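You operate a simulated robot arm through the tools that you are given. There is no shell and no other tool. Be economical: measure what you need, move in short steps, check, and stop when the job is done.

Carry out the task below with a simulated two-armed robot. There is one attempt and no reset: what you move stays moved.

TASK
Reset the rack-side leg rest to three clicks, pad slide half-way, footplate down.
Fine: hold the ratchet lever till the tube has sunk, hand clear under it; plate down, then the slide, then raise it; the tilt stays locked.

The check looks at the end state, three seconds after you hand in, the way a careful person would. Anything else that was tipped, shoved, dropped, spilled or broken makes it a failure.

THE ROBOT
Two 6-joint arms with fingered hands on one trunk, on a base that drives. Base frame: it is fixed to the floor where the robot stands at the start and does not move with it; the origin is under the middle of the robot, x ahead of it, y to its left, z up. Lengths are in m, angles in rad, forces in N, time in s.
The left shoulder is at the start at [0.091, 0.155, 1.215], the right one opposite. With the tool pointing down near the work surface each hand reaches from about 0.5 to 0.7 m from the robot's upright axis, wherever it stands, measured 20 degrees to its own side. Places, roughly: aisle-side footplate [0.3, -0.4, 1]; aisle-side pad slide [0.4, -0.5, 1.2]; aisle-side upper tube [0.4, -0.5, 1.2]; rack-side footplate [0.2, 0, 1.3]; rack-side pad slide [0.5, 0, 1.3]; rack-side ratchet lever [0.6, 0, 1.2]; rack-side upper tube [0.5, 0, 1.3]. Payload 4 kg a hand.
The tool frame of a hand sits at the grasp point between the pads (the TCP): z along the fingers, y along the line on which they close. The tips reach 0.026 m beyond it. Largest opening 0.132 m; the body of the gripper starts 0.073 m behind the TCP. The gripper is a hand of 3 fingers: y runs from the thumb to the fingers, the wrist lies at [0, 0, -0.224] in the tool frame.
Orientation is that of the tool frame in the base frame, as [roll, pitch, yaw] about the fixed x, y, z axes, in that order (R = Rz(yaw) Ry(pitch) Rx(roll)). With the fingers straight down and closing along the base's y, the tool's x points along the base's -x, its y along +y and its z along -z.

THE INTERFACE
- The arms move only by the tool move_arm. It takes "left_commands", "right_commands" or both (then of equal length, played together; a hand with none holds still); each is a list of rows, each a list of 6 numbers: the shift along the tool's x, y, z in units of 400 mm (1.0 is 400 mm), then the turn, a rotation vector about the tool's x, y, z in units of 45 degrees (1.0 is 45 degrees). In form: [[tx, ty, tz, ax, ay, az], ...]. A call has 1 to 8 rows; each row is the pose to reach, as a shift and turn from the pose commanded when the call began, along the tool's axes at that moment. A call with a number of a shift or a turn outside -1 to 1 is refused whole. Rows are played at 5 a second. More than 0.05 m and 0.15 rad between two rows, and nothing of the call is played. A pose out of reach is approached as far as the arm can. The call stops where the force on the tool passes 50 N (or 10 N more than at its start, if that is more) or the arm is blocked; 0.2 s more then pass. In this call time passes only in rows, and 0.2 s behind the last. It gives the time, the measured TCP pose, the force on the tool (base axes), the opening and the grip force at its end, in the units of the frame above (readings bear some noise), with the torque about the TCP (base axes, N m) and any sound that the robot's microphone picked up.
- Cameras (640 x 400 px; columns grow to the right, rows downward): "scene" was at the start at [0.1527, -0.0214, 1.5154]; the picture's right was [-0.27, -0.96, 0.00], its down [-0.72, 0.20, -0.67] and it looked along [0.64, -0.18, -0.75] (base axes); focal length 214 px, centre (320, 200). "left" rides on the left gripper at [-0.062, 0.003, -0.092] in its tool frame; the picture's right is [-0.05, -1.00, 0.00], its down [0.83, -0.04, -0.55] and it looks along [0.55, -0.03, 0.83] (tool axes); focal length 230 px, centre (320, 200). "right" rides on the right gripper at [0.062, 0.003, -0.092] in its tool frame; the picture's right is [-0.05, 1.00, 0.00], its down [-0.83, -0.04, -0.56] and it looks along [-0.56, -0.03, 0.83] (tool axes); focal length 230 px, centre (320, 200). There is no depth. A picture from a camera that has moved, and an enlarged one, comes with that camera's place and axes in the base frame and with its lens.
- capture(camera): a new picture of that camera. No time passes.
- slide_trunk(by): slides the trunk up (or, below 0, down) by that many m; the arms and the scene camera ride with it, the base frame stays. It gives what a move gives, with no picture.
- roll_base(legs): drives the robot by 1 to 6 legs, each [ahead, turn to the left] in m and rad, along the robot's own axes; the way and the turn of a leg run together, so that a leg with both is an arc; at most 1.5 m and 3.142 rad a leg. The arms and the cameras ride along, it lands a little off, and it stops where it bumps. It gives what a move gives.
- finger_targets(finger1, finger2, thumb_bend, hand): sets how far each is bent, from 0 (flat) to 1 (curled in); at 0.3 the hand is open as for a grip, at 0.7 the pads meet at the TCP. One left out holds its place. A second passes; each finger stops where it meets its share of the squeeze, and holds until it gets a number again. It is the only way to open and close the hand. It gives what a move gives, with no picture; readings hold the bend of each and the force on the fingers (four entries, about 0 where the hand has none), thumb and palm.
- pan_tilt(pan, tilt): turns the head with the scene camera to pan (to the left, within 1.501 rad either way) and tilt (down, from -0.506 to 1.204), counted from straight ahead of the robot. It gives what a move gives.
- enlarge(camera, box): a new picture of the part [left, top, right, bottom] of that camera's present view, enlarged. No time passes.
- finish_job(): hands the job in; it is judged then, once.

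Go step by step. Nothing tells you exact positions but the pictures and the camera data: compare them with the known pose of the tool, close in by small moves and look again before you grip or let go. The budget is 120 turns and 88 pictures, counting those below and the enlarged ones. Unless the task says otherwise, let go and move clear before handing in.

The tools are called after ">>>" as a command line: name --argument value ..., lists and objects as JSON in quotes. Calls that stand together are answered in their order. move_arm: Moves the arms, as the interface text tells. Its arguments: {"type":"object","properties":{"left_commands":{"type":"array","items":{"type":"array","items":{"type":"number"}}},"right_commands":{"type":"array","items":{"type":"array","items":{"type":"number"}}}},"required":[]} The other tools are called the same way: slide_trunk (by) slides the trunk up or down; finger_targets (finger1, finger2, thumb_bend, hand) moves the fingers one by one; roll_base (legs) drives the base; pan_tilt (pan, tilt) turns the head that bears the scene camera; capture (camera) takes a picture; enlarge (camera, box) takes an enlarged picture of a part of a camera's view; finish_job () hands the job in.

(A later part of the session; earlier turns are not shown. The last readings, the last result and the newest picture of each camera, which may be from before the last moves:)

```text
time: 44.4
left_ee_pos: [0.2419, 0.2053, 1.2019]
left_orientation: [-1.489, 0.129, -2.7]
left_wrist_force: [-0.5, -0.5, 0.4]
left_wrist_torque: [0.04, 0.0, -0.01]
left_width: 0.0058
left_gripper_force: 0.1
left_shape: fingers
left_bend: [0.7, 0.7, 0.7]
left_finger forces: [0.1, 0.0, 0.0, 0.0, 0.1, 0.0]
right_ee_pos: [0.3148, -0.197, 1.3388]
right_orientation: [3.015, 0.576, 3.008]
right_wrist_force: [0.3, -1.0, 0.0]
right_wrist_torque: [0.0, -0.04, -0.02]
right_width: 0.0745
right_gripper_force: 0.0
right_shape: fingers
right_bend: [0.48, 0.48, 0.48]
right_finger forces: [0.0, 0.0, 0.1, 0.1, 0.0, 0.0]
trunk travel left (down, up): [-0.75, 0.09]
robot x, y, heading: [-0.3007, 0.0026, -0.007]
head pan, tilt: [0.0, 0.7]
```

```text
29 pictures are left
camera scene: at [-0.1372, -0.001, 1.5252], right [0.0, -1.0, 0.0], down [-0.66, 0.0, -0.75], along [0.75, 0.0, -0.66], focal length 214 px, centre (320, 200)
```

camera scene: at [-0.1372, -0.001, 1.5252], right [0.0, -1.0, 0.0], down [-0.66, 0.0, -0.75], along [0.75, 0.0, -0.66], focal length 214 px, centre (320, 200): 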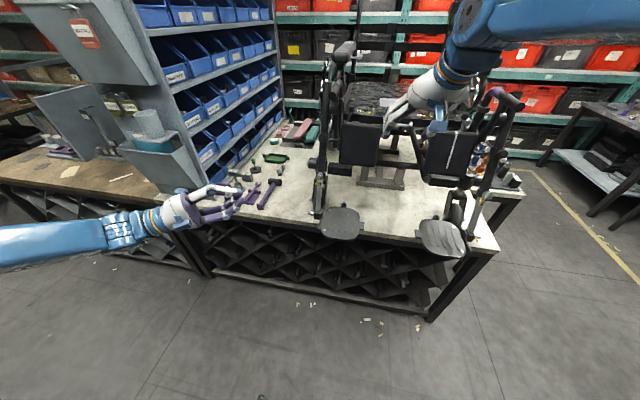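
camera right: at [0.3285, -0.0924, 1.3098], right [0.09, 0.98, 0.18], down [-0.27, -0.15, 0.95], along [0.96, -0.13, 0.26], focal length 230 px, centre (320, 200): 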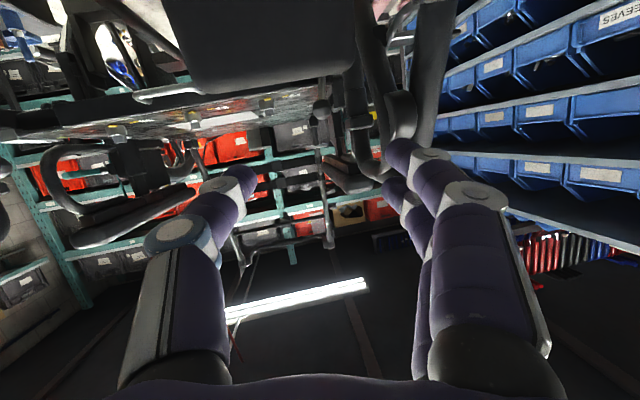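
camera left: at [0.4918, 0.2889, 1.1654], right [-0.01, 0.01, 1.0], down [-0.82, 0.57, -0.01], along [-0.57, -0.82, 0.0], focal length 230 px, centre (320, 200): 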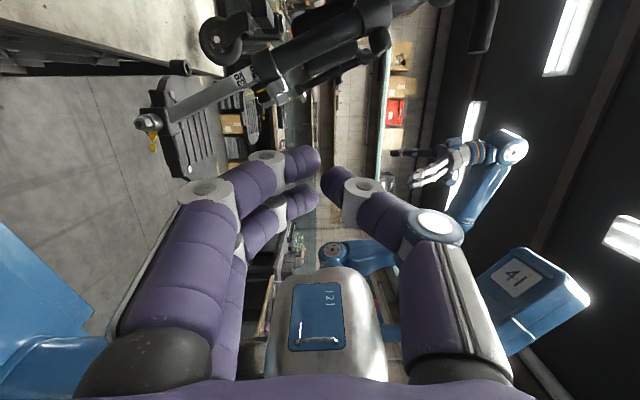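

Nothing has been disturbed. I now draw the right hand well back and level the left hand again (pointing -y), before driving forward 0.2 m.

>>> move_arm --right_commands '[[0.08, -0.05, -0.015, 0, 0.12, 0], [0.16, -0.1, -0.03, 0, 0.24, 0], [0.24, -0.15, -0.045, 0, 0.36, 0], [0.33, -0.2, -0.06, 0, 0.48, 0], [0.41, -0.25, -0.075, 0, 0.6, 0], [0.49, -0.3, -0.09, 0, 0.7, 0]]' --left_commands '[[-0.007, -0.014, 0.025, -0.017, 0.093, -0.027], [-0.014, -0.028, 0.05, -0.034, 0.186, -0.055], [-0.021, -0.042, 0.075, -0.05, 0.28, -0.082], [-0.028, -0.056, 0.1, -0.067, 0.373, -0.11], [-0.036, -0.07, 0.125, -0.083, 0.466, -0.137], [-0.043, -0.085, 0.147, -0.1, 0.56, -0.165]]'

```text
time: 45.8
left_ee_pos: [0.2765, 0.1623, 1.2406]
left_orientation: [-1.605, 0.001, 3.138]
left_wrist_force: [-0.3, -0.9, 0.4]
left_wrist_torque: [0.0, -0.02, -0.02]
left_width: 0.0058
left_gripper_force: 0.0
left_shape: fingers
left_bend: [0.7, 0.7, 0.7]
left_finger forces: [0.1, 0.0, 0.0, 0.0, 0.0, 0.0]
right_ee_pos: [0.1939, -0.2942, 1.2427]
right_orientation: [3.034, 0.029, 3.079]
right_wrist_force: [0.1, -0.1, -0.2]
right_wrist_torque: [0.0, 0.0, -0.01]
right_width: 0.0744
right_gripper_force: 0.0
right_shape: fingers
right_bend: [0.48, 0.48, 0.48]
right_finger forces: [0.0, 0.1, 0.0, 0.1, 0.0, 0.1]
right hand out of reach, approached as far as the arm can: row 1, 2, 3, 4, 5, 6
trunk travel left (down, up): [-0.75, 0.09]
robot x, y, heading: [-0.2989, -0.0017, -0.005]
head pan, tilt: [0.0, 0.7]
```

I pull the right hand another 8 cm back, then drive forward 0.2 m and look.

>>> move_arm --right_commands '[[0.1, 0, 0, 0, 0, 0], [0.2, 0, 0, 0, 0, 0]]'

>>> roll_base --legs '[[0.2, 0]]'

>>> capture --camera "left"

>>> capture --camera "scene"

```text
time: 46.4
left_ee_pos: [0.2767, 0.1632, 1.2411]
left_orientation: [-1.6, 0.004, 3.139]
left_wrist_force: [-0.5, -0.6, 0.6]
left_wrist_torque: [0.0, 0.0, -0.01]
left_width: 0.0056
left_gripper_force: 0.0
left_shape: fingers
left_bend: [0.7, 0.7, 0.7]
left_finger forces: [0.1, 0.0, 0.0, 0.1, 0.0, 0.0]
right_ee_pos: [0.1906, -0.2895, 1.227]
right_orientation: [3.036, 0.029, 3.079]
right_wrist_force: [-0.4, -0.2, -0.2]
right_wrist_torque: [0.03, 0.02, 0.03]
right_width: 0.0744
right_gripper_force: 0.1
right_shape: fingers
right_bend: [0.48, 0.48, 0.48]
right_finger forces: [0.0, 0.0, 0.0, 0.0, 0.0, 0.1]
right hand out of reach, approached as far as the arm can: row 1, 2
trunk travel left (down, up): [-0.75, 0.09]
robot x, y, heading: [-0.3057, 0.0005, 0.001]
head pan, tilt: [0.0, 0.7]
```

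```text
time: 48.0
left_ee_pos: [0.4751, 0.1672, 1.2429]
left_orientation: [-1.602, 0.006, -3.14]
left_wrist_force: [0.8, 0.2, -0.5]
left_wrist_torque: [0.02, 0.01, 0.02]
left_width: 0.0055
left_gripper_force: 0.1
left_shape: fingers
left_bend: [0.7, 0.7, 0.7]
left_finger forces: [0.1, 0.1, 0.1, 0.1, 0.1, 0.0]
right_ee_pos: [0.3918, -0.2873, 1.2291]
right_orientation: [3.035, 0.034, 3.082]
right_wrist_force: [-0.7, 0.5, 0.0]
right_wrist_torque: [0.03, -0.02, -0.01]
right_width: 0.0745
right_gripper_force: 0.0
right_shape: fingers
right_bend: [0.48, 0.48, 0.48]
right_finger forces: [0.1, 0.0, 0.1, 0.0, 0.0, 0.1]
trunk travel left (down, up): [-0.75, 0.09]
robot x, y, heading: [-0.0949, 0.0011, 0.001]
head pan, tilt: [0.0, 0.7]
```

```text
28 pictures are left
camera left: at [0.5376, 0.2588, 1.2433], right [0.05, -0.03, 1.0], down [-0.83, 0.55, 0.05], along [-0.55, -0.83, 0.0], focal length 230 px, centre (320, 200)
```

left: 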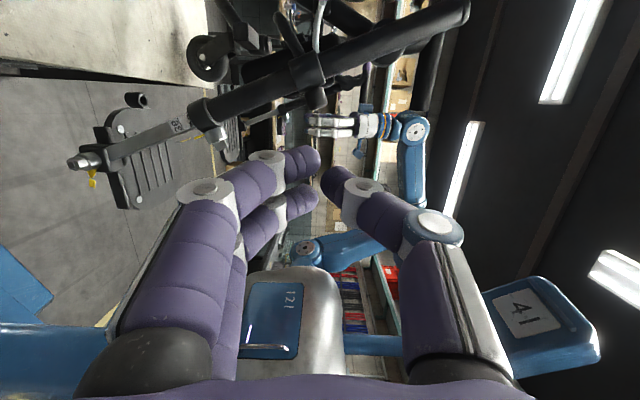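

```text
27 pictures are left
camera scene: at [0.0633, 0.0001, 1.5257], right [0.0, -1.0, 0.0], down [-0.66, 0.0, -0.75], along [0.75, 0.0, -0.66], focal length 214 px, centre (320, 200)
```

scene: 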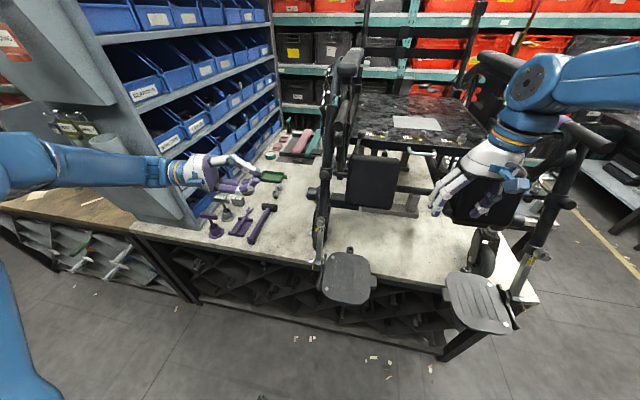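

Left camera sees the knob clearly at about (0.485, -0.011, 1.234). I'll set the left fingers part-open, roll the hand 21° so it closes along the tube direction, and move to 10 cm from the knob.

>>> finger_targets --hand "left" --finger1 0.5 --finger2 0.5 --thumb_bend 0.5

>>> move_arm --left_commands '[[-0.002, 0.005, 0.05, 0.01, 0, -0.12], [-0.004, 0.01, 0.1, 0.02, 0, -0.24], [-0.006, 0.015, 0.15, 0.03, 0, -0.36], [-0.0075, 0.0175, 0.19, 0.04, 0, -0.46]]'

>>> enlarge --camera "left" --box '[190, 0, 450, 200]'

```text
time: 49.0
left_ee_pos: [0.4572, 0.164, 1.2527]
left_orientation: [-1.601, 0.023, 3.138]
left_wrist_force: [0.5, 0.5, 0.3]
left_wrist_torque: [0.02, 0.0, -0.01]
left_width: 0.0676
left_gripper_force: 0.0
left_shape: fingers
left_bend: [0.5, 0.5, 0.5]
left_finger forces: [0.0, 0.0, 0.0, 0.0, 0.0, 0.0]
right_ee_pos: [0.3734, -0.2873, 1.2033]
right_orientation: [3.041, -0.036, 3.085]
right_wrist_force: [-0.1, -0.1, 0.4]
right_wrist_torque: [-0.02, 0.0, 0.05]
right_width: 0.0743
right_gripper_force: 0.1
right_shape: fingers
right_bend: [0.48, 0.48, 0.48]
right_finger forces: [0.0, 0.0, 0.1, 0.0, 0.0, 0.0]
trunk travel left (down, up): [-0.75, 0.09]
robot x, y, heading: [-0.0973, 0.0014, 0.001]
head pan, tilt: [0.0, 0.7]
```

```text
time: 50.0
left_ee_pos: [0.4604, 0.088, 1.2419]
left_orientation: [-1.572, -0.34, -3.138]
left_wrist_force: [-0.2, -0.1, -0.1]
left_wrist_torque: [-0.01, 0.02, -0.01]
left_width: 0.0673
left_gripper_force: 0.1
left_shape: fingers
left_bend: [0.5, 0.5, 0.5]
left_finger forces: [0.0, 0.0, 0.0, 0.0, 0.1, 0.0]
right_ee_pos: [0.3737, -0.2884, 1.2044]
right_orientation: [3.039, -0.037, 3.085]
right_wrist_force: [-0.3, -0.4, 0.9]
right_wrist_torque: [0.01, 0.02, 0.01]
right_width: 0.0744
right_gripper_force: 0.1
right_shape: fingers
right_bend: [0.48, 0.48, 0.48]
right_finger forces: [0.1, 0.1, 0.0, 0.0, 0.0, 0.0]
trunk travel left (down, up): [-0.75, 0.09]
robot x, y, heading: [-0.094, 0.0009, -0.002]
head pan, tilt: [0.0, 0.7]
```

```text
2.00 times, centred on (320, 100) of left
camera zoom: at [0.5177, 0.181, 1.2184], right [0.38, 0.0, 0.92], down [-0.77, 0.55, 0.32], along [-0.51, -0.83, 0.21], focal length 460 px, centre (320, 400)
```

zoom: 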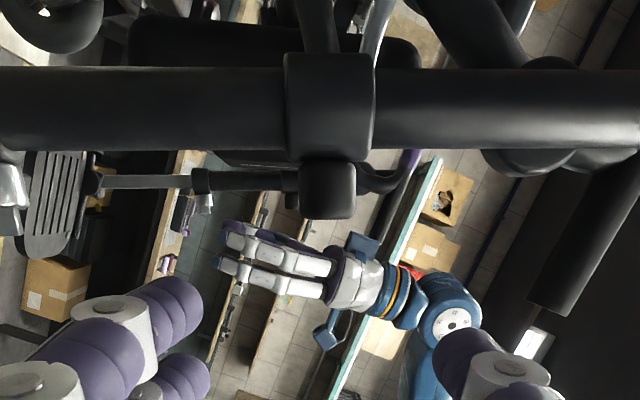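

The view is ideal: knob spans 17–38 mm from the tube axis, collar centred at (0.5156, -0.011, 1.2228). I align and advance most of the way, then check.

>>> move_arm --left_commands '[[-0.056, -0.0015, 0.03, 0, 0, 0], [-0.056, -0.0015, 0.09, 0, 0, 0], [-0.056, -0.0015, 0.145, 0, 0, 0]]'

>>> enlarge --camera "left" --box '[190, 0, 450, 200]'

```text
time: 50.8
left_ee_pos: [0.4832, 0.0325, 1.2349]
left_orientation: [-1.571, -0.338, -3.136]
left_wrist_force: [-0.3, -0.5, -0.7]
left_wrist_torque: [0.0, 0.0, 0.01]
left_width: 0.0671
left_gripper_force: 0.1
left_shape: fingers
left_bend: [0.5, 0.5, 0.5]
left_finger forces: [0.1, 0.0, 0.0, 0.1, 0.0, 0.0]
right_ee_pos: [0.3743, -0.2875, 1.2051]
right_orientation: [3.039, -0.035, 3.085]
right_wrist_force: [-0.2, 0.0, 0.1]
right_wrist_torque: [0.0, 0.01, -0.02]
right_width: 0.0745
right_gripper_force: 0.1
right_shape: fingers
right_bend: [0.48, 0.48, 0.48]
right_finger forces: [0.0, 0.0, 0.0, 0.0, 0.1, 0.1]
trunk travel left (down, up): [-0.75, 0.09]
robot x, y, heading: [-0.0958, 0.0009, -0.001]
head pan, tilt: [0.0, 0.7]
```

```text
2.00 times, centred on (320, 100) of left
camera zoom: at [0.5391, 0.1244, 1.2115], right [0.38, 0.0, 0.92], down [-0.77, 0.55, 0.32], along [-0.51, -0.83, 0.21], focal length 460 px, centre (320, 400)
```

zoom: 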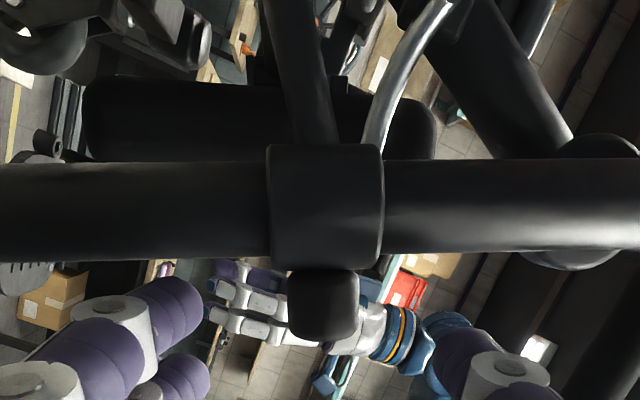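

Knob lies between fingers and thumb, tube clear. Advancing 4 cm and closing gently on the knob.

>>> move_arm --left_commands '[[0, 0, 0.05, 0, 0, 0], [0, 0, 0.1, 0, 0, 0]]'

>>> finger_targets --hand "left" --finger1 0.68 --finger2 0.68 --thumb_bend 0.68

>>> enlarge --camera "left" --box '[190, 60, 450, 260]'

```text
time: 51.4
left_ee_pos: [0.4831, -0.01, 1.2365]
left_orientation: [-1.57, -0.338, -3.134]
left_wrist_force: [-2.3, 0.6, 0.4]
left_wrist_torque: [0.01, 0.08, 0.01]
left_width: 0.0675
left_gripper_force: 1.0
left_shape: fingers
left_bend: [0.5, 0.5, 0.5]
left_finger forces: [2.0, 0.0, 0.0, 0.0, 0.0, 0.1]
right_ee_pos: [0.3734, -0.2877, 1.2042]
right_orientation: [3.038, -0.037, 3.085]
right_wrist_force: [-0.1, -0.3, -0.8]
right_wrist_torque: [0.05, 0.0, 0.03]
right_width: 0.0744
right_gripper_force: 0.0
right_shape: fingers
right_bend: [0.48, 0.48, 0.48]
right_finger forces: [0.0, 0.1, 0.0, 0.0, 0.1, 0.0]
trunk travel left (down, up): [-0.75, 0.09]
robot x, y, heading: [-0.0963, -0.0015, 0.005]
head pan, tilt: [0.0, 0.7]
```

```text
time: 52.4
left_ee_pos: [0.4825, -0.0077, 1.2356]
left_orientation: [-1.57, -0.339, -3.134]
left_wrist_force: [-2.7, -0.5, -1.3]
left_wrist_torque: [-0.01, 0.04, 0.0]
left_width: 0.0137
left_gripper_force: 1.3
left_shape: fingers
left_bend: [0.66, 0.68, 0.68]
left_finger forces: [2.4, 0.1, 0.0, 0.0, 0.0, 0.0]
right_ee_pos: [0.375, -0.2875, 1.2036]
right_orientation: [3.04, -0.035, 3.085]
right_wrist_force: [0.1, -0.4, -0.8]
right_wrist_torque: [0.03, -0.01, -0.01]
right_width: 0.0746
right_gripper_force: 0.0
right_shape: fingers
right_bend: [0.48, 0.48, 0.48]
right_finger forces: [0.0, 0.0, 0.1, 0.1, 0.0, 0.0]
trunk travel left (down, up): [-0.75, 0.09]
robot x, y, heading: [-0.0946, -0.0007, 0.0]
head pan, tilt: [0.0, 0.7]
```

```text
2.00 times, centred on (320, 160) of left
camera zoom: at [0.5402, 0.085, 1.2123], right [0.38, 0.0, 0.92], down [-0.77, 0.55, 0.32], along [-0.51, -0.84, 0.21], focal length 460 px, centre (320, 280)
```

zoom: 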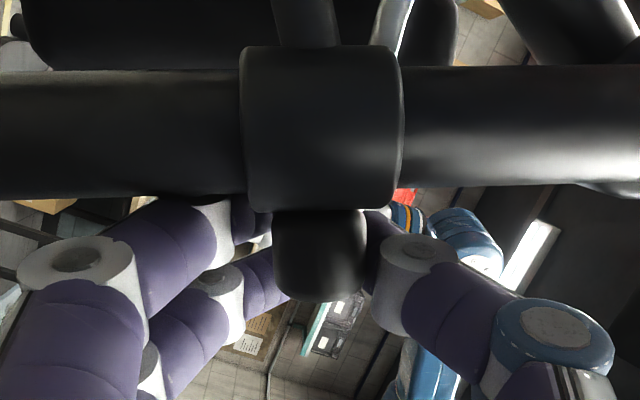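

The hand cages the knob. I'll ease 3 mm off the tube and slide along it upward in 5 mm steps to find out how it moves and where its stop is.

>>> move_arm --left_commands '[[0.008, 0, 0, 0, 0, 0], [0.008, -0.0125, 0, 0, 0, 0], [0.008, -0.025, 0, 0, 0, 0], [0.008, -0.0375, 0, 0, 0, 0], [0.008, -0.05, 0, 0, 0, 0]]'

>>> enlarge --camera "left" --box '[150, 60, 490, 260]'

```text
time: 53.6
left_ee_pos: [0.4868, -0.0067, 1.2553]
left_orientation: [-1.573, -0.339, -3.134]
left_wrist_force: [-3.2, -1.3, -8.0]
left_wrist_torque: [0.07, 0.12, -0.02]
left_width: 0.0236
left_gripper_force: 3.9
left_shape: fingers
left_bend: [0.62, 0.68, 0.68]
left_finger forces: [7.7, 0.0, 0.0, 0.1, 0.0, 0.0]
right_ee_pos: [0.3749, -0.2876, 1.2039]
right_orientation: [3.04, -0.035, 3.084]
right_wrist_force: [-0.1, 0.0, 0.2]
right_wrist_torque: [0.0, -0.01, 0.04]
right_width: 0.0746
right_gripper_force: 0.0
right_shape: fingers
right_bend: [0.48, 0.48, 0.48]
right_finger forces: [0.1, 0.0, 0.0, 0.0, 0.1, 0.1]
trunk travel left (down, up): [-0.75, 0.09]
robot x, y, heading: [-0.0935, -0.0004, 0.005]
head pan, tilt: [0.0, 0.7]
```

```text
1.88 times, centred on (320, 160) of left
camera zoom: at [0.5434, 0.0848, 1.2314], right [0.38, 0.0, 0.92], down [-0.77, 0.55, 0.32], along [-0.51, -0.84, 0.21], focal length 433 px, centre (320, 275)
```

zoom: 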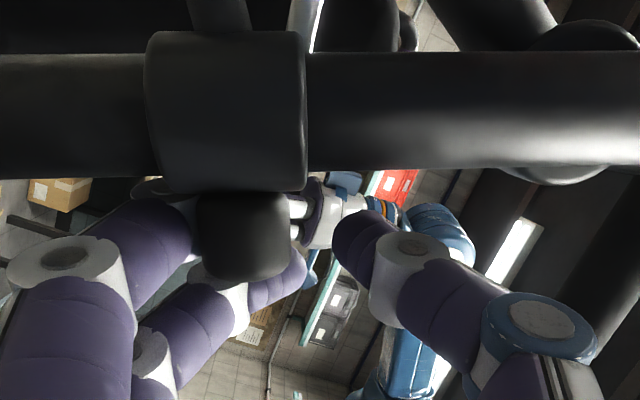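

The collar hasn't moved yet (finger force 7.7 N, finger yielding). I'll stiffen the grip around the knob and push a bit more.

>>> finger_targets --hand "left" --finger1 0.8 --finger2 0.8 --thumb_bend 0.8

>>> move_arm --left_commands '[[0, -0.0125, 0, 0, 0, 0], [0, -0.025, 0, 0, 0, 0], [0, -0.0375, 0, 0, 0, 0]]'

>>> enlarge --camera "left" --box '[150, 60, 490, 260]'

```text
time: 54.6
left_ee_pos: [0.4871, -0.0108, 1.2547]
left_orientation: [-1.572, -0.34, -3.135]
left_wrist_force: [-6.1, -6.4, -15.5]
left_wrist_torque: [-0.08, 0.24, -0.08]
left_width: 0.0116
left_gripper_force: 8.5
left_shape: fingers
left_bend: [0.7, 0.77, 0.77]
left_finger forces: [17.0, 0.0, 0.0, 0.0, 0.1, 0.0]
right_ee_pos: [0.3757, -0.2894, 1.2031]
right_orientation: [3.039, -0.036, 3.085]
right_wrist_force: [0.4, 0.6, 0.5]
right_wrist_torque: [0.01, -0.01, -0.02]
right_width: 0.0747
right_gripper_force: 0.2
right_shape: fingers
right_bend: [0.48, 0.48, 0.48]
right_finger forces: [0.0, 0.0, 0.0, 0.1, 0.1, 0.0]
trunk travel left (down, up): [-0.75, 0.09]
robot x, y, heading: [-0.101, -0.002, -0.0]
head pan, tilt: [0.0, 0.7]
```

```text
time: 55.4
left_ee_pos: [0.4914, -0.0101, 1.2682]
left_orientation: [-1.575, -0.343, -3.136]
left_wrist_force: [-12.8, -7.3, -26.6]
left_wrist_torque: [-0.16, 0.43, -0.05]
left_width: 0.0254
left_gripper_force: 14.6
left_shape: fingers
left_bend: [0.65, 0.77, 0.77]
left_finger forces: [29.4, 0.0, 0.0, 0.0, 0.0, 0.0]
right_ee_pos: [0.375, -0.2894, 1.2041]
right_orientation: [3.04, -0.034, 3.083]
right_wrist_force: [0.8, 0.0, 0.1]
right_wrist_torque: [-0.01, 0.03, -0.02]
right_width: 0.0744
right_gripper_force: 0.0
right_shape: fingers
right_bend: [0.48, 0.48, 0.48]
right_finger forces: [0.1, 0.0, 0.1, 0.0, 0.0, 0.0]
trunk travel left (down, up): [-0.75, 0.09]
robot x, y, heading: [-0.0997, -0.0049, 0.002]
head pan, tilt: [0.0, 0.7]
```

```text
1.88 times, centred on (320, 160) of left
camera zoom: at [0.548, 0.083, 1.2442], right [0.38, 0.0, 0.92], down [-0.77, 0.55, 0.32], along [-0.51, -0.83, 0.21], focal length 433 px, centre (320, 275)
```

zoom: 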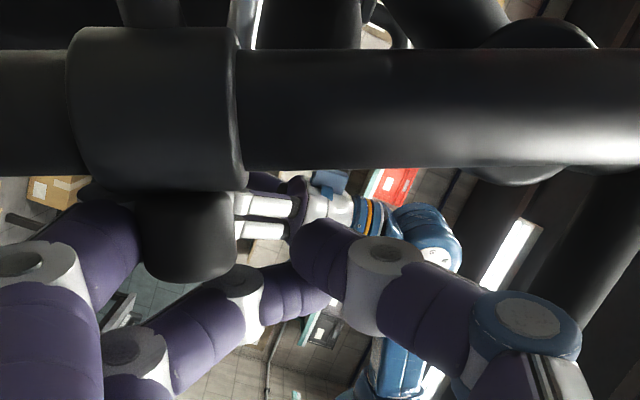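

At 29 N upward it doesn't budge, so it is probably already at its upper stop. I'll ease off and push downward with the thumb instead.

>>> move_arm --left_commands '[[0, 0.04, 0, 0, 0, 0], [0, 0.085, 0, 0, 0, 0]]'

>>> finger_targets --hand "left" --finger1 0.6 --finger2 0.6 --thumb_bend 0.7

>>> move_arm --left_commands '[[0, 0.0125, 0, 0, 0, 0], [0, 0.025, 0, 0, 0, 0], [0, 0.0375, 0, 0, 0, 0], [0, 0.05, 0, 0, 0, 0]]'

>>> enlarge --camera "left" --box '[150, 60, 490, 260]'

```text
time: 56.0
left_ee_pos: [0.4806, -0.0116, 1.2399]
left_orientation: [-1.569, -0.334, -3.133]
left_wrist_force: [2.3, -13.5, 4.6]
left_wrist_torque: [-0.23, 0.04, -0.05]
left_width: 0.0021
left_gripper_force: 12.0
left_shape: fingers
left_bend: [0.72, 0.77, 0.76]
left_finger forces: [11.5, 0.0, 0.0, 0.0, 13.4, 0.0]
right_ee_pos: [0.3739, -0.2911, 1.2036]
right_orientation: [3.037, -0.035, 3.082]
right_wrist_force: [-0.3, 0.8, 0.8]
right_wrist_torque: [-0.02, 0.0, 0.0]
right_width: 0.0746
right_gripper_force: 0.0
right_shape: fingers
right_bend: [0.48, 0.48, 0.48]
right_finger forces: [0.1, 0.1, 0.0, 0.0, 0.0, 0.1]
trunk travel left (down, up): [-0.75, 0.09]
robot x, y, heading: [-0.0992, 0.0006, 0.005]
head pan, tilt: [0.0, 0.7]
```

```text
time: 57.0
left_ee_pos: [0.4808, -0.0071, 1.2388]
left_orientation: [-1.571, -0.339, -3.135]
left_wrist_force: [-0.5, 0.1, 0.0]
left_wrist_torque: [-0.02, 0.02, 0.0]
left_width: 0.0201
left_gripper_force: 0.1
left_shape: fingers
left_bend: [0.6, 0.6, 0.7]
left_finger forces: [0.0, 0.1, 0.0, 0.0, 0.0, 0.0]
right_ee_pos: [0.3738, -0.2866, 1.2054]
right_orientation: [3.042, -0.034, 3.085]
right_wrist_force: [0.6, 0.5, -0.7]
right_wrist_torque: [0.01, 0.01, 0.03]
right_width: 0.0744
right_gripper_force: 0.1
right_shape: fingers
right_bend: [0.48, 0.48, 0.48]
right_finger forces: [0.0, 0.0, 0.1, 0.1, 0.0, 0.0]
trunk travel left (down, up): [-0.75, 0.09]
robot x, y, heading: [-0.0978, -0.0001, -0.003]
head pan, tilt: [0.0, 0.7]
```

```text
time: 58.0
left_ee_pos: [0.4733, -0.0068, 1.2177]
left_orientation: [-1.57, -0.339, -3.134]
left_wrist_force: [0.2, -0.9, 0.8]
left_wrist_torque: [0.0, -0.01, 0.0]
left_width: 0.0201
left_gripper_force: 0.1
left_shape: fingers
left_bend: [0.6, 0.6, 0.7]
left_finger forces: [0.1, 0.0, 0.0, 0.0, 0.1, 0.1]
right_ee_pos: [0.3751, -0.287, 1.2035]
right_orientation: [3.041, -0.035, 3.084]
right_wrist_force: [-0.1, 0.6, 0.4]
right_wrist_torque: [-0.02, 0.02, -0.04]
right_width: 0.0744
right_gripper_force: 0.0
right_shape: fingers
right_bend: [0.48, 0.48, 0.48]
right_finger forces: [0.0, 0.1, 0.1, 0.0, 0.0, 0.0]
trunk travel left (down, up): [-0.75, 0.09]
robot x, y, heading: [-0.0986, 0.0003, 0.0]
head pan, tilt: [0.0, 0.7]
```

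```text
1.88 times, centred on (320, 160) of left
camera zoom: at [0.5304, 0.0855, 1.1945], right [0.38, 0.0, 0.92], down [-0.77, 0.55, 0.32], along [-0.51, -0.84, 0.21], focal length 433 px, centre (320, 275)
```

zoom: 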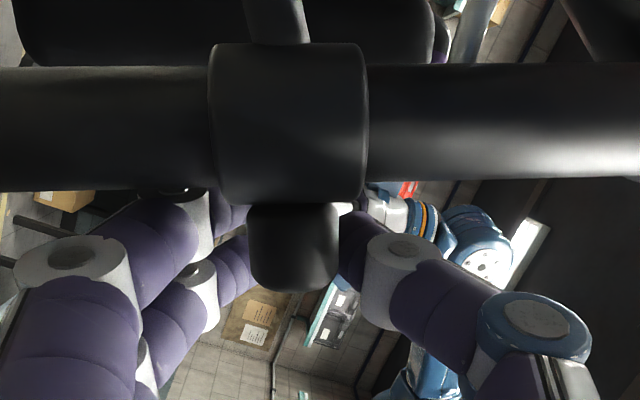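

The collar did move: it is now about 27 mm below its upper stop (≈(0.5056, 1.1977)). To find the lower stop I need only the thumb, with fingers folded away from the clamp bolt; I back out, fold the fingers and re-enter above the knob.

>>> move_arm --left_commands '[[0.01, -0.01, -0.08, 0, 0, 0], [0.01, -0.02, -0.17, 0, 0, 0]]'

>>> finger_targets --hand "left" --finger1 1.0 --finger2 1.0 --thumb_bend 0.6

>>> enlarge --camera "left" --box '[120, 0, 520, 260]'

```text
time: 58.6
left_ee_pos: [0.4736, 0.0601, 1.2261]
left_orientation: [-1.569, -0.339, -3.136]
left_wrist_force: [0.0, 0.8, -0.3]
left_wrist_torque: [-0.03, -0.04, 0.02]
left_width: 0.0208
left_gripper_force: 0.0
left_shape: fingers
left_bend: [0.6, 0.6, 0.7]
left_finger forces: [0.1, 0.0, 0.0, 0.1, 0.0, 0.0]
right_ee_pos: [0.3751, -0.2854, 1.2051]
right_orientation: [3.043, -0.033, 3.083]
right_wrist_force: [0.3, 0.3, 0.2]
right_wrist_torque: [-0.03, -0.02, 0.0]
right_width: 0.0745
right_gripper_force: 0.1
right_shape: fingers
right_bend: [0.48, 0.48, 0.48]
right_finger forces: [0.0, 0.0, 0.1, 0.0, 0.0, 0.0]
trunk travel left (down, up): [-0.75, 0.09]
robot x, y, heading: [-0.0974, -0.001, -0.001]
head pan, tilt: [0.0, 0.7]
```

```text
time: 59.6
left_ee_pos: [0.4721, 0.0586, 1.226]
left_orientation: [-1.569, -0.339, -3.136]
left_wrist_force: [-0.2, 0.3, -0.3]
left_wrist_torque: [-0.04, -0.05, -0.01]
left_width: 0.0393
left_gripper_force: 0.1
left_shape: fingers
left_bend: [1.0, 1.0, 0.6]
left_finger forces: [0.0, 0.0, 0.1, 0.1, 0.0, 0.1]
right_ee_pos: [0.3742, -0.286, 1.2038]
right_orientation: [3.041, -0.034, 3.084]
right_wrist_force: [0.0, 0.5, 0.1]
right_wrist_torque: [-0.02, 0.0, 0.04]
right_width: 0.0745
right_gripper_force: 0.1
right_shape: fingers
right_bend: [0.48, 0.48, 0.48]
right_finger forces: [0.0, 0.0, 0.1, 0.0, 0.1, 0.1]
trunk travel left (down, up): [-0.75, 0.09]
robot x, y, heading: [-0.0918, 0.0004, 0.003]
head pan, tilt: [0.0, 0.7]
```

```text
1.54 times, centred on (320, 130) of left
camera zoom: at [0.5283, 0.1514, 1.2029], right [0.38, 0.0, 0.92], down [-0.77, 0.55, 0.32], along [-0.51, -0.83, 0.21], focal length 354 px, centre (320, 308)
```

zoom: 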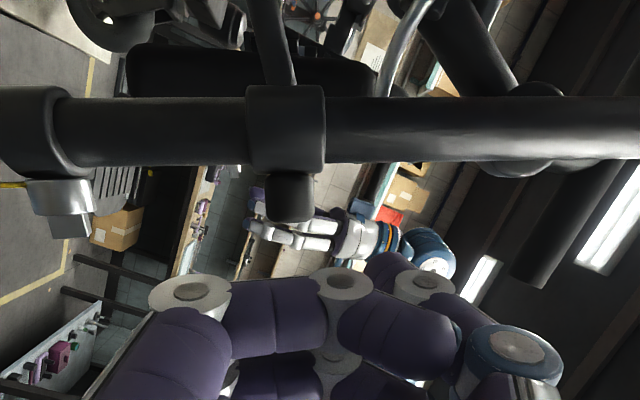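

This shows the whole tube: collar about 7.4 cm above the clamp, and the silver arc's foot marks the upper stop. Folded knuckles would strike the knob, so I'll pinch the knob again instead and drag it down to feel for the lower stop.

>>> finger_targets --hand "left" --finger1 0.52 --finger2 0.52 --thumb_bend 0.52

>>> move_arm --left_commands '[[-0.005, 0.0375, 0.03, 0, 0, 0], [-0.005, 0.0375, 0.1, 0, 0, 0], [-0.005, 0.0375, 0.165, 0, 0, 0]]'

>>> finger_targets --hand "left" --finger1 0.76 --finger2 0.76 --thumb_bend 0.76

>>> enlarge --camera "left" --box '[120, 0, 520, 260]'

```text
time: 60.6
left_ee_pos: [0.4705, 0.059, 1.2265]
left_orientation: [-1.572, -0.34, -3.138]
left_wrist_force: [0.4, 0.5, -0.2]
left_wrist_torque: [0.0, 0.01, 0.0]
left_width: 0.0604
left_gripper_force: 0.1
left_shape: fingers
left_bend: [0.52, 0.52, 0.52]
left_finger forces: [0.0, 0.1, 0.0, 0.0, 0.0, 0.1]
right_ee_pos: [0.3743, -0.2878, 1.2052]
right_orientation: [3.04, -0.036, 3.083]
right_wrist_force: [-0.7, 0.0, -0.5]
right_wrist_torque: [0.03, 0.0, -0.02]
right_width: 0.0742
right_gripper_force: 0.0
right_shape: fingers
right_bend: [0.48, 0.48, 0.48]
right_finger forces: [0.0, 0.0, 0.0, 0.1, 0.1, 0.1]
trunk travel left (down, up): [-0.75, 0.09]
robot x, y, heading: [-0.0989, -0.0014, 0.001]
head pan, tilt: [0.0, 0.7]
```

```text
time: 61.4
left_ee_pos: [0.4698, -0.0067, 1.2102]
left_orientation: [-1.573, -0.338, -3.135]
left_wrist_force: [-0.6, 0.4, -0.2]
left_wrist_torque: [0.01, 0.01, 0.04]
left_width: 0.0605
left_gripper_force: 0.0
left_shape: fingers
left_bend: [0.52, 0.52, 0.52]
left_finger forces: [0.1, 0.0, 0.0, 0.0, 0.1, 0.1]
right_ee_pos: [0.3746, -0.2877, 1.2043]
right_orientation: [3.04, -0.036, 3.083]
right_wrist_force: [-0.2, 0.3, -0.9]
right_wrist_torque: [-0.01, -0.01, -0.02]
right_width: 0.0747
right_gripper_force: 0.0
right_shape: fingers
right_bend: [0.48, 0.48, 0.48]
right_finger forces: [0.1, 0.0, 0.0, 0.0, 0.0, 0.1]
trunk travel left (down, up): [-0.75, 0.09]
robot x, y, heading: [-0.0963, -0.002, -0.001]
head pan, tilt: [0.0, 0.7]
```

```text
time: 62.4
left_ee_pos: [0.4685, -0.0072, 1.2106]
left_orientation: [-1.573, -0.34, -3.135]
left_wrist_force: [1.4, -8.1, 2.8]
left_wrist_torque: [-0.08, 0.08, -0.03]
left_width: 0.005
left_gripper_force: 8.0
left_shape: fingers
left_bend: [0.73, 0.76, 0.71]
left_finger forces: [6.1, 0.1, 0.0, 0.0, 9.6, 0.0]
right_ee_pos: [0.3748, -0.2887, 1.2045]
right_orientation: [3.038, -0.035, 3.083]
right_wrist_force: [-0.5, 0.4, -0.4]
right_wrist_torque: [-0.02, -0.03, -0.02]
right_width: 0.0742
right_gripper_force: 0.0
right_shape: fingers
right_bend: [0.48, 0.48, 0.48]
right_finger forces: [0.0, 0.0, 0.0, 0.0, 0.0, 0.1]
trunk travel left (down, up): [-0.75, 0.09]
robot x, y, heading: [-0.093, -0.0002, 0.001]
head pan, tilt: [0.0, 0.7]
```

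```text
1.54 times, centred on (320, 130) of left
camera zoom: at [0.526, 0.0857, 1.1872], right [0.38, 0.0, 0.92], down [-0.77, 0.55, 0.32], along [-0.51, -0.84, 0.21], focal length 354 px, centre (320, 308)
```

zoom: 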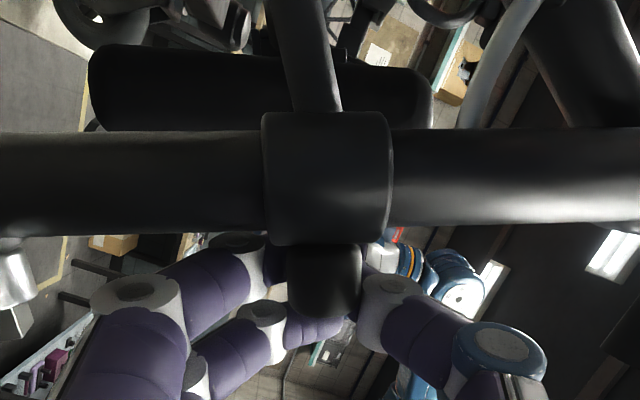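

Grip on the knob is good (collar still at +27 mm). Dragging down along the tube in small steps.

>>> move_arm --left_commands '[[0, 0.0175, 0, 0, 0, 0], [0, 0.035, 0, 0, 0, 0], [0, 0.0525, 0, 0, 0, 0], [0, 0.07, 0, 0, 0, 0]]'

>>> move_arm --left_commands '[[0, 0.0125, 0, 0, 0, 0], [0, 0.025, 0, 0, 0, 0], [0, 0.0375, 0, 0, 0, 0]]'

>>> enlarge --camera "left" --box '[120, 0, 520, 260]'

```text
time: 63.4
left_ee_pos: [0.4589, -0.0064, 1.1878]
left_orientation: [-1.568, -0.337, -3.136]
left_wrist_force: [4.1, -5.6, 14.6]
left_wrist_torque: [-0.15, 0.02, -0.08]
left_width: 0.0039
left_gripper_force: 10.0
left_shape: fingers
left_bend: [0.74, 0.76, 0.71]
left_finger forces: [5.7, 0.0, 0.0, 0.0, 13.9, 0.1]
right_ee_pos: [0.3739, -0.2887, 1.2055]
right_orientation: [3.038, -0.036, 3.085]
right_wrist_force: [0.3, 0.6, 0.4]
right_wrist_torque: [0.0, 0.0, 0.01]
right_width: 0.0743
right_gripper_force: 0.0
right_shape: fingers
right_bend: [0.48, 0.48, 0.48]
right_finger forces: [0.0, 0.1, 0.0, 0.0, 0.0, 0.0]
trunk travel left (down, up): [-0.75, 0.09]
robot x, y, heading: [-0.1004, -0.0031, 0.002]
head pan, tilt: [0.0, 0.7]
```

```text
time: 64.2
left_ee_pos: [0.4543, -0.0041, 1.1746]
left_orientation: [-1.566, -0.332, -3.133]
left_wrist_force: [10.1, 3.0, 34.6]
left_wrist_torque: [-0.14, -0.13, 0.04]
left_width: 0.0132
left_gripper_force: 16.3
left_shape: fingers
left_bend: [0.76, 0.76, 0.66]
left_finger forces: [0.4, 0.0, 0.0, 0.1, 31.7, 0.1]
right_ee_pos: [0.3732, -0.2861, 1.2059]
right_orientation: [3.04, -0.033, 3.084]
right_wrist_force: [-0.4, -0.8, -0.4]
right_wrist_torque: [0.02, -0.02, -0.03]
right_width: 0.0745
right_gripper_force: 0.1
right_shape: fingers
right_bend: [0.48, 0.48, 0.48]
right_finger forces: [0.1, 0.0, 0.0, 0.0, 0.0, 0.0]
trunk travel left (down, up): [-0.75, 0.09]
robot x, y, heading: [-0.0973, -0.0039, 0.004]
head pan, tilt: [0.0, 0.7]
```

```text
1.54 times, centred on (320, 130) of left
camera zoom: at [0.511, 0.0882, 1.1516], right [0.38, 0.01, 0.93], down [-0.78, 0.55, 0.31], along [-0.51, -0.84, 0.21], focal length 354 px, centre (320, 308)
```

zoom: 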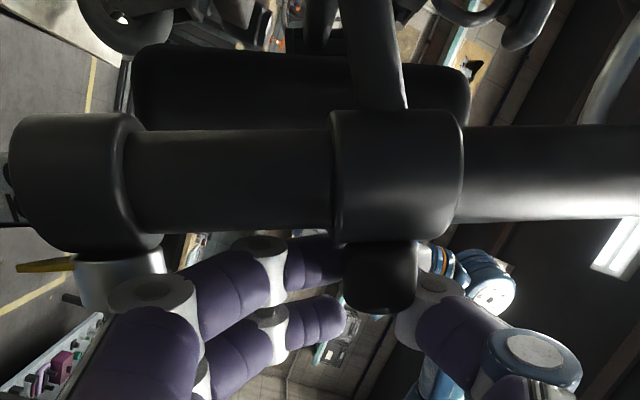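

Downward it now resists at 32 N on the thumb, with the collar at (0.4984, 1.1799): travel is about 45 mm between the two stops, so half-way is collar centre ≈ (0.507, 1.2008), 22.6 mm up. Dragging it back up.

>>> move_arm --left_commands '[[0, -0.02, 0, 0, 0, 0], [0, -0.04, 0, 0, 0, 0], [0, -0.06, 0, 0, 0, 0], [0, -0.075, 0, 0, 0, 0], [0, -0.09, 0, 0, 0, 0], [0, -0.105, 0, 0, 0, 0]]'

>>> enlarge --camera "left" --box '[120, 0, 520, 260]'

```text
time: 65.6
left_ee_pos: [0.4695, -0.0084, 1.2136]
left_orientation: [-1.57, -0.337, -3.136]
left_wrist_force: [-1.0, -8.3, -1.7]
left_wrist_torque: [-0.07, 0.06, -0.07]
left_width: 0.0037
left_gripper_force: 5.1
left_shape: fingers
left_bend: [0.73, 0.76, 0.73]
left_finger forces: [9.3, 0.0, 0.1, 0.0, 0.0, 0.0]
right_ee_pos: [0.375, -0.2896, 1.2039]
right_orientation: [3.039, -0.035, 3.084]
right_wrist_force: [-0.6, -0.1, 0.1]
right_wrist_torque: [0.0, 0.01, -0.02]
right_width: 0.0744
right_gripper_force: 0.0
right_shape: fingers
right_bend: [0.48, 0.48, 0.48]
right_finger forces: [0.0, 0.1, 0.1, 0.0, 0.0, 0.0]
trunk travel left (down, up): [-0.75, 0.09]
robot x, y, heading: [-0.0932, 0.0029, -0.003]
head pan, tilt: [0.0, 0.7]
```

```text
1.54 times, centred on (320, 130) of left
camera zoom: at [0.5263, 0.085, 1.1901], right [0.38, 0.0, 0.93], down [-0.77, 0.55, 0.32], along [-0.51, -0.84, 0.21], focal length 354 px, centre (320, 308)
```

zoom: 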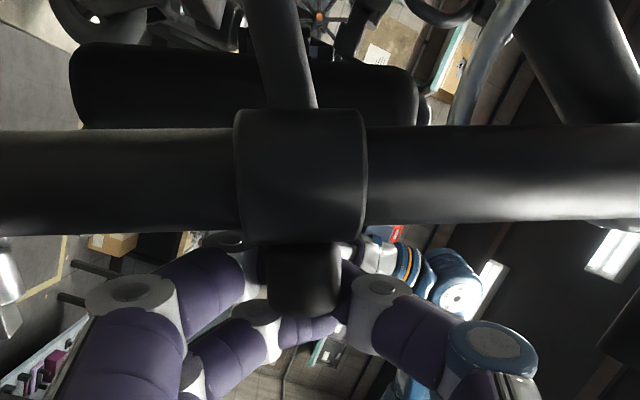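

Collar is now at +30 mm from the top; it needs about 7 mm more.

>>> move_arm --left_commands '[[0, -0.01, 0, 0, 0, 0], [0, -0.02, 0, 0, 0, 0]]'

>>> enlarge --camera "left" --box '[120, 0, 520, 260]'

```text
time: 66.2
left_ee_pos: [0.4727, -0.0079, 1.2194]
left_orientation: [-1.572, -0.339, -3.135]
left_wrist_force: [0.0, -7.8, -3.4]
left_wrist_torque: [-0.1, 0.05, -0.06]
left_width: 0.0035
left_gripper_force: 4.9
left_shape: fingers
left_bend: [0.73, 0.76, 0.73]
left_finger forces: [9.1, 0.1, 0.0, 0.0, 0.1, 0.0]
right_ee_pos: [0.3748, -0.2903, 1.2036]
right_orientation: [3.036, -0.034, 3.083]
right_wrist_force: [0.1, 0.3, -0.3]
right_wrist_torque: [0.0, 0.05, -0.01]
right_width: 0.0744
right_gripper_force: 0.1
right_shape: fingers
right_bend: [0.48, 0.48, 0.48]
right_finger forces: [0.1, 0.0, 0.0, 0.0, 0.0, 0.1]
trunk travel left (down, up): [-0.75, 0.09]
robot x, y, heading: [-0.0969, 0.0018, 0.004]
head pan, tilt: [0.0, 0.7]
```

```text
1.54 times, centred on (320, 130) of left
camera zoom: at [0.529, 0.0844, 1.1972], right [0.38, 0.0, 0.92], down [-0.77, 0.55, 0.32], along [-0.51, -0.84, 0.21], focal length 354 px, centre (320, 308)
```

zoom: 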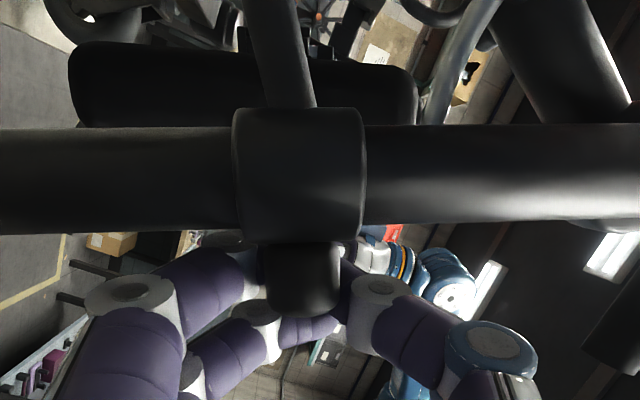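

Collar centre is at (0.507, 1.2006), right on the midpoint. I release and back out.

>>> finger_targets --hand "left" --finger1 0.5 --finger2 0.5 --thumb_bend 0.5

>>> move_arm --left_commands '[[0.01, 0, -0.06, 0, 0, 0], [0.01, 0, -0.15, 0, 0, 0], [0.01, 0, -0.25, 0, 0, 0], [0.01, 0, -0.35, 0, 0, 0]]'

>>> capture --camera "left"

```text
time: 67.2
left_ee_pos: [0.4718, -0.0057, 1.2214]
left_orientation: [-1.571, -0.34, -3.135]
left_wrist_force: [-0.1, -1.3, -0.5]
left_wrist_torque: [0.0, -0.01, -0.03]
left_width: 0.0671
left_gripper_force: 0.1
left_shape: fingers
left_bend: [0.5, 0.5, 0.5]
left_finger forces: [0.1, 0.0, 0.1, 0.0, 0.0, 0.0]
right_ee_pos: [0.3749, -0.2873, 1.204]
right_orientation: [3.041, -0.035, 3.085]
right_wrist_force: [0.2, 0.4, 0.2]
right_wrist_torque: [0.01, 0.03, -0.01]
right_width: 0.0749
right_gripper_force: 0.0
right_shape: fingers
right_bend: [0.48, 0.48, 0.48]
right_finger forces: [0.0, 0.1, 0.0, 0.1, 0.0, 0.0]
trunk travel left (down, up): [-0.75, 0.09]
robot x, y, heading: [-0.0974, 0.0012, -0.0]
head pan, tilt: [0.0, 0.7]
```

```text
time: 68.2
left_ee_pos: [0.4664, 0.1377, 1.2225]
left_orientation: [-1.569, -0.338, -3.138]
left_wrist_force: [-0.4, 1.1, 0.8]
left_wrist_torque: [0.02, 0.0, -0.03]
left_width: 0.0671
left_gripper_force: 0.0
left_shape: fingers
left_bend: [0.5, 0.5, 0.5]
left_finger forces: [0.0, 0.0, 0.0, 0.1, 0.0, 0.1]
right_ee_pos: [0.3748, -0.2856, 1.2051]
right_orientation: [3.042, -0.034, 3.083]
right_wrist_force: [-0.3, -0.1, -0.2]
right_wrist_torque: [-0.05, 0.03, 0.01]
right_width: 0.0747
right_gripper_force: 0.0
right_shape: fingers
right_bend: [0.48, 0.48, 0.48]
right_finger forces: [0.0, 0.1, 0.0, 0.0, 0.0, 0.0]
trunk travel left (down, up): [-0.75, 0.09]
robot x, y, heading: [-0.0982, -0.0002, -0.002]
head pan, tilt: [0.0, 0.7]
```

```text
15 pictures are left
camera left: at [0.5226, 0.2302, 1.1983], right [0.38, 0.0, 0.93], down [-0.77, 0.55, 0.31], along [-0.51, -0.83, 0.21], focal length 230 px, centre (320, 200)
```

left: 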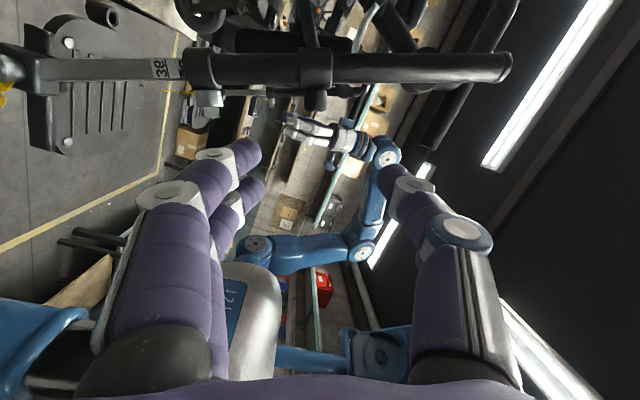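

Slide is set and released. For raising: I'll close the left hand to a solid bundle and go behind the lower tube (at about (0.445, 0, 1.034)), to swing it up toward me in small arcs while listening for clicks. First descend outside of the tube.

>>> finger_targets --hand "left" --finger1 0.7 --finger2 0.7 --thumb_bend 0.7

>>> move_arm --left_commands '[[-0.05, 0.09, 0, 0, 0, 0], [-0.1, 0.18, 0, 0, 0, 0], [-0.15, 0.28, 0, 0, 0, 0], [-0.2, 0.37, 0, 0, 0, 0], [-0.255, 0.4675, 0, 0, 0, 0]]'

>>> capture --camera "left"

```text
time: 69.2
left_ee_pos: [0.4658, 0.1344, 1.2229]
left_orientation: [-1.569, -0.338, -3.139]
left_wrist_force: [0.3, 0.7, -0.9]
left_wrist_torque: [0.01, 0.02, 0.0]
left_width: 0.006
left_gripper_force: 0.0
left_shape: fingers
left_bend: [0.7, 0.7, 0.7]
left_finger forces: [0.0, 0.1, 0.0, 0.0, 0.0, 0.0]
right_ee_pos: [0.3753, -0.2879, 1.2038]
right_orientation: [3.041, -0.036, 3.085]
right_wrist_force: [-0.6, 0.5, 0.4]
right_wrist_torque: [0.03, 0.01, 0.01]
right_width: 0.0746
right_gripper_force: 0.0
right_shape: fingers
right_bend: [0.48, 0.48, 0.48]
right_finger forces: [0.0, 0.0, 0.1, 0.0, 0.1, 0.1]
trunk travel left (down, up): [-0.75, 0.09]
robot x, y, heading: [-0.0948, -0.0046, 0.0]
head pan, tilt: [0.0, 0.7]
```

```text
time: 70.4
left_ee_pos: [0.5005, 0.1324, 1.0089]
left_orientation: [-1.567, -0.339, -3.138]
left_wrist_force: [-0.1, 0.0, -0.8]
left_wrist_torque: [0.0, 0.01, 0.01]
left_width: 0.006
left_gripper_force: 0.0
left_shape: fingers
left_bend: [0.7, 0.7, 0.7]
left_finger forces: [0.2, 0.1, 0.1, 0.1, 0.0, 0.1]
right_ee_pos: [0.3769, -0.2874, 1.2043]
right_orientation: [3.04, -0.039, 3.084]
right_wrist_force: [0.3, 0.4, -0.4]
right_wrist_torque: [-0.02, 0.03, -0.01]
right_width: 0.0746
right_gripper_force: 0.1
right_shape: fingers
right_bend: [0.48, 0.48, 0.48]
right_finger forces: [0.0, 0.0, 0.0, 0.0, 0.0, 0.1]
trunk travel left (down, up): [-0.75, 0.09]
robot x, y, heading: [-0.0993, 0.0026, -0.002]
head pan, tilt: [0.0, 0.7]
```

```text
14 pictures are left
camera left: at [0.5576, 0.2258, 0.9851], right [0.38, 0.01, 0.92], down [-0.77, 0.55, 0.31], along [-0.51, -0.83, 0.21], focal length 230 px, centre (320, 200)
```

left: 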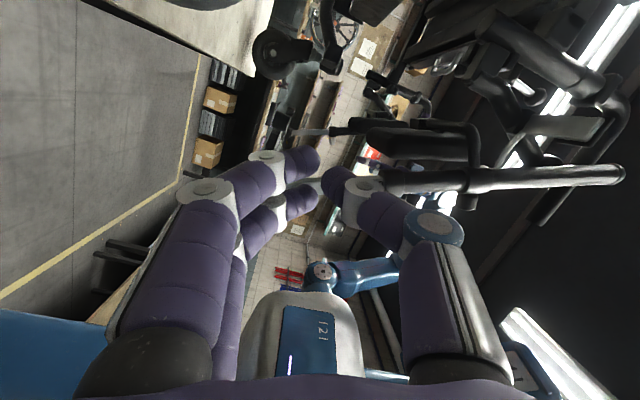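

The tube is where computed; the hand has ~2 cm clearance behind it. I advance inward behind the lower tube.

>>> move_arm --left_commands '[[0, 0, 0.09, 0, 0, 0], [0, 0, 0.18, 0, 0, 0], [0, 0, 0.26, 0, 0, 0], [0, 0, 0.34, 0, 0, 0]]'

>>> enlarge --camera "scene" --box '[230, 140, 400, 310]'

```text
time: 71.4
left_ee_pos: [0.5005, -0.0051, 1.0102]
left_orientation: [-1.572, -0.339, -3.135]
left_wrist_force: [0.1, -0.7, 0.7]
left_wrist_torque: [0.01, 0.0, 0.02]
left_width: 0.0059
left_gripper_force: 0.0
left_shape: fingers
left_bend: [0.7, 0.7, 0.7]
left_finger forces: [0.0, 0.0, 0.1, 0.0, 0.0, 0.1]
right_ee_pos: [0.3744, -0.2878, 1.2038]
right_orientation: [3.038, -0.035, 3.084]
right_wrist_force: [0.5, -0.6, 0.6]
right_wrist_torque: [0.0, -0.04, -0.02]
right_width: 0.0746
right_gripper_force: 0.1
right_shape: fingers
right_bend: [0.48, 0.48, 0.48]
right_finger forces: [0.0, 0.0, 0.0, 0.0, 0.1, 0.0]
trunk travel left (down, up): [-0.75, 0.09]
robot x, y, heading: [-0.0978, -0.0013, 0.002]
head pan, tilt: [0.0, 0.7]
```

```text
2.35 times, centred on (315, 225) of scene
camera zoom: at [0.0672, -0.0021, 1.5252], right [0.0, -1.0, 0.0], down [-0.66, 0.0, -0.75], along [0.75, 0.0, -0.66], focal length 505 px, centre (332, 141)
```

zoom: 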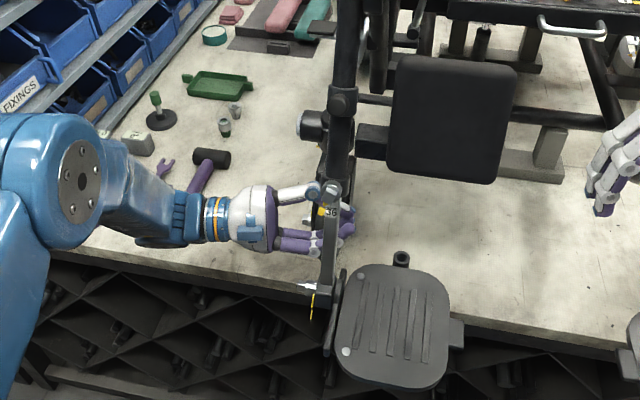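

Fingers are neatly behind the lower tube with the tips just past it. Now I swing it up in a small arc about the pivot, listening.

>>> move_arm --left_commands '[[0.0248, 0.004, 0, 0, 0, 0], [0.05, 0.0073, 0, 0, 0, 0], [0.0748, 0.0098, 0, 0, 0, 0]]'

```text
time: 72.2
left_ee_pos: [0.4725, -0.0012, 1.016]
left_orientation: [-1.57, -0.34, -3.135]
left_wrist_force: [0.1, 0.2, -0.2]
left_wrist_torque: [0.03, -0.01, -0.01]
left_width: 0.0062
left_gripper_force: 0.0
left_shape: fingers
left_bend: [0.7, 0.7, 0.7]
left_finger forces: [0.0, 0.1, 0.1, 0.1, 0.1, 0.0]
right_ee_pos: [0.3736, -0.2862, 1.2047]
right_orientation: [3.041, -0.034, 3.084]
right_wrist_force: [0.1, 0.6, -0.8]
right_wrist_torque: [0.01, -0.03, 0.01]
right_width: 0.0743
right_gripper_force: 0.1
right_shape: fingers
right_bend: [0.48, 0.48, 0.48]
right_finger forces: [0.0, 0.0, 0.1, 0.1, 0.1, 0.0]
trunk travel left (down, up): [-0.75, 0.09]
robot x, y, heading: [-0.1009, -0.0005, 0.001]
head pan, tilt: [0.0, 0.7]
```

No contact yet; continuing in finer steps.

>>> move_arm --left_commands '[[0.0126, 0.001, 0, 0, 0, 0], [0.025, 0.0017, 0, 0, 0, 0], [0.0377, 0.0022, 0, 0, 0, 0]]'

```text
time: 73.0
left_ee_pos: [0.4593, -0.0008, 1.02]
left_orientation: [-1.572, -0.339, -3.133]
left_wrist_force: [3.4, 0.9, -1.5]
left_wrist_torque: [0.01, -0.17, -0.07]
left_width: 0.006
left_gripper_force: 2.5
left_shape: fingers
left_bend: [0.7, 0.7, 0.7]
left_finger forces: [0.1, 3.7, 0.0, 0.0, 0.0, 0.0]
right_ee_pos: [0.3766, -0.2866, 1.2041]
right_orientation: [3.04, -0.038, 3.084]
right_wrist_force: [0.3, 0.1, -0.6]
right_wrist_torque: [-0.04, -0.03, 0.0]
right_width: 0.0745
right_gripper_force: 0.1
right_shape: fingers
right_bend: [0.48, 0.48, 0.48]
right_finger forces: [0.1, 0.0, 0.0, 0.1, 0.0, 0.0]
trunk travel left (down, up): [-0.75, 0.09]
robot x, y, heading: [-0.0976, 0.0013, 0.007]
head pan, tilt: [0.0, 0.7]
```

Contact with the tube (3.7 N). Raising about 5°.

>>> move_arm --left_commands '[[0.0156, 0, 0, 0, 0, 0], [0.0312, 0, 0, 0, 0, 0], [0.047, 0, 0, 0, 0, 0], [0.0625, 0, 0, 0, 0, 0]]'

```text
time: 74.0
left_ee_pos: [0.4354, -0.0003, 1.0293]
left_orientation: [-1.57, -0.339, -3.135]
left_wrist_force: [5.7, 4.8, 0.7]
left_wrist_torque: [0.17, -0.14, -0.24]
left_width: 0.0058
left_gripper_force: 2.7
left_shape: fingers
left_bend: [0.7, 0.7, 0.7]
left_finger forces: [0.0, 6.7, 0.1, 0.0, 0.0, 0.0]
right_ee_pos: [0.376, -0.2864, 1.2038]
right_orientation: [3.042, -0.036, 3.085]
right_wrist_force: [-0.6, 0.1, 1.1]
right_wrist_torque: [-0.02, 0.01, 0.03]
right_width: 0.0744
right_gripper_force: 0.1
right_shape: fingers
right_bend: [0.48, 0.48, 0.48]
right_finger forces: [0.1, 0.0, 0.0, 0.0, 0.1, 0.0]
trunk travel left (down, up): [-0.75, 0.09]
robot x, y, heading: [-0.0989, 0.0005, 0.003]
head pan, tilt: [0.0, 0.7]
```

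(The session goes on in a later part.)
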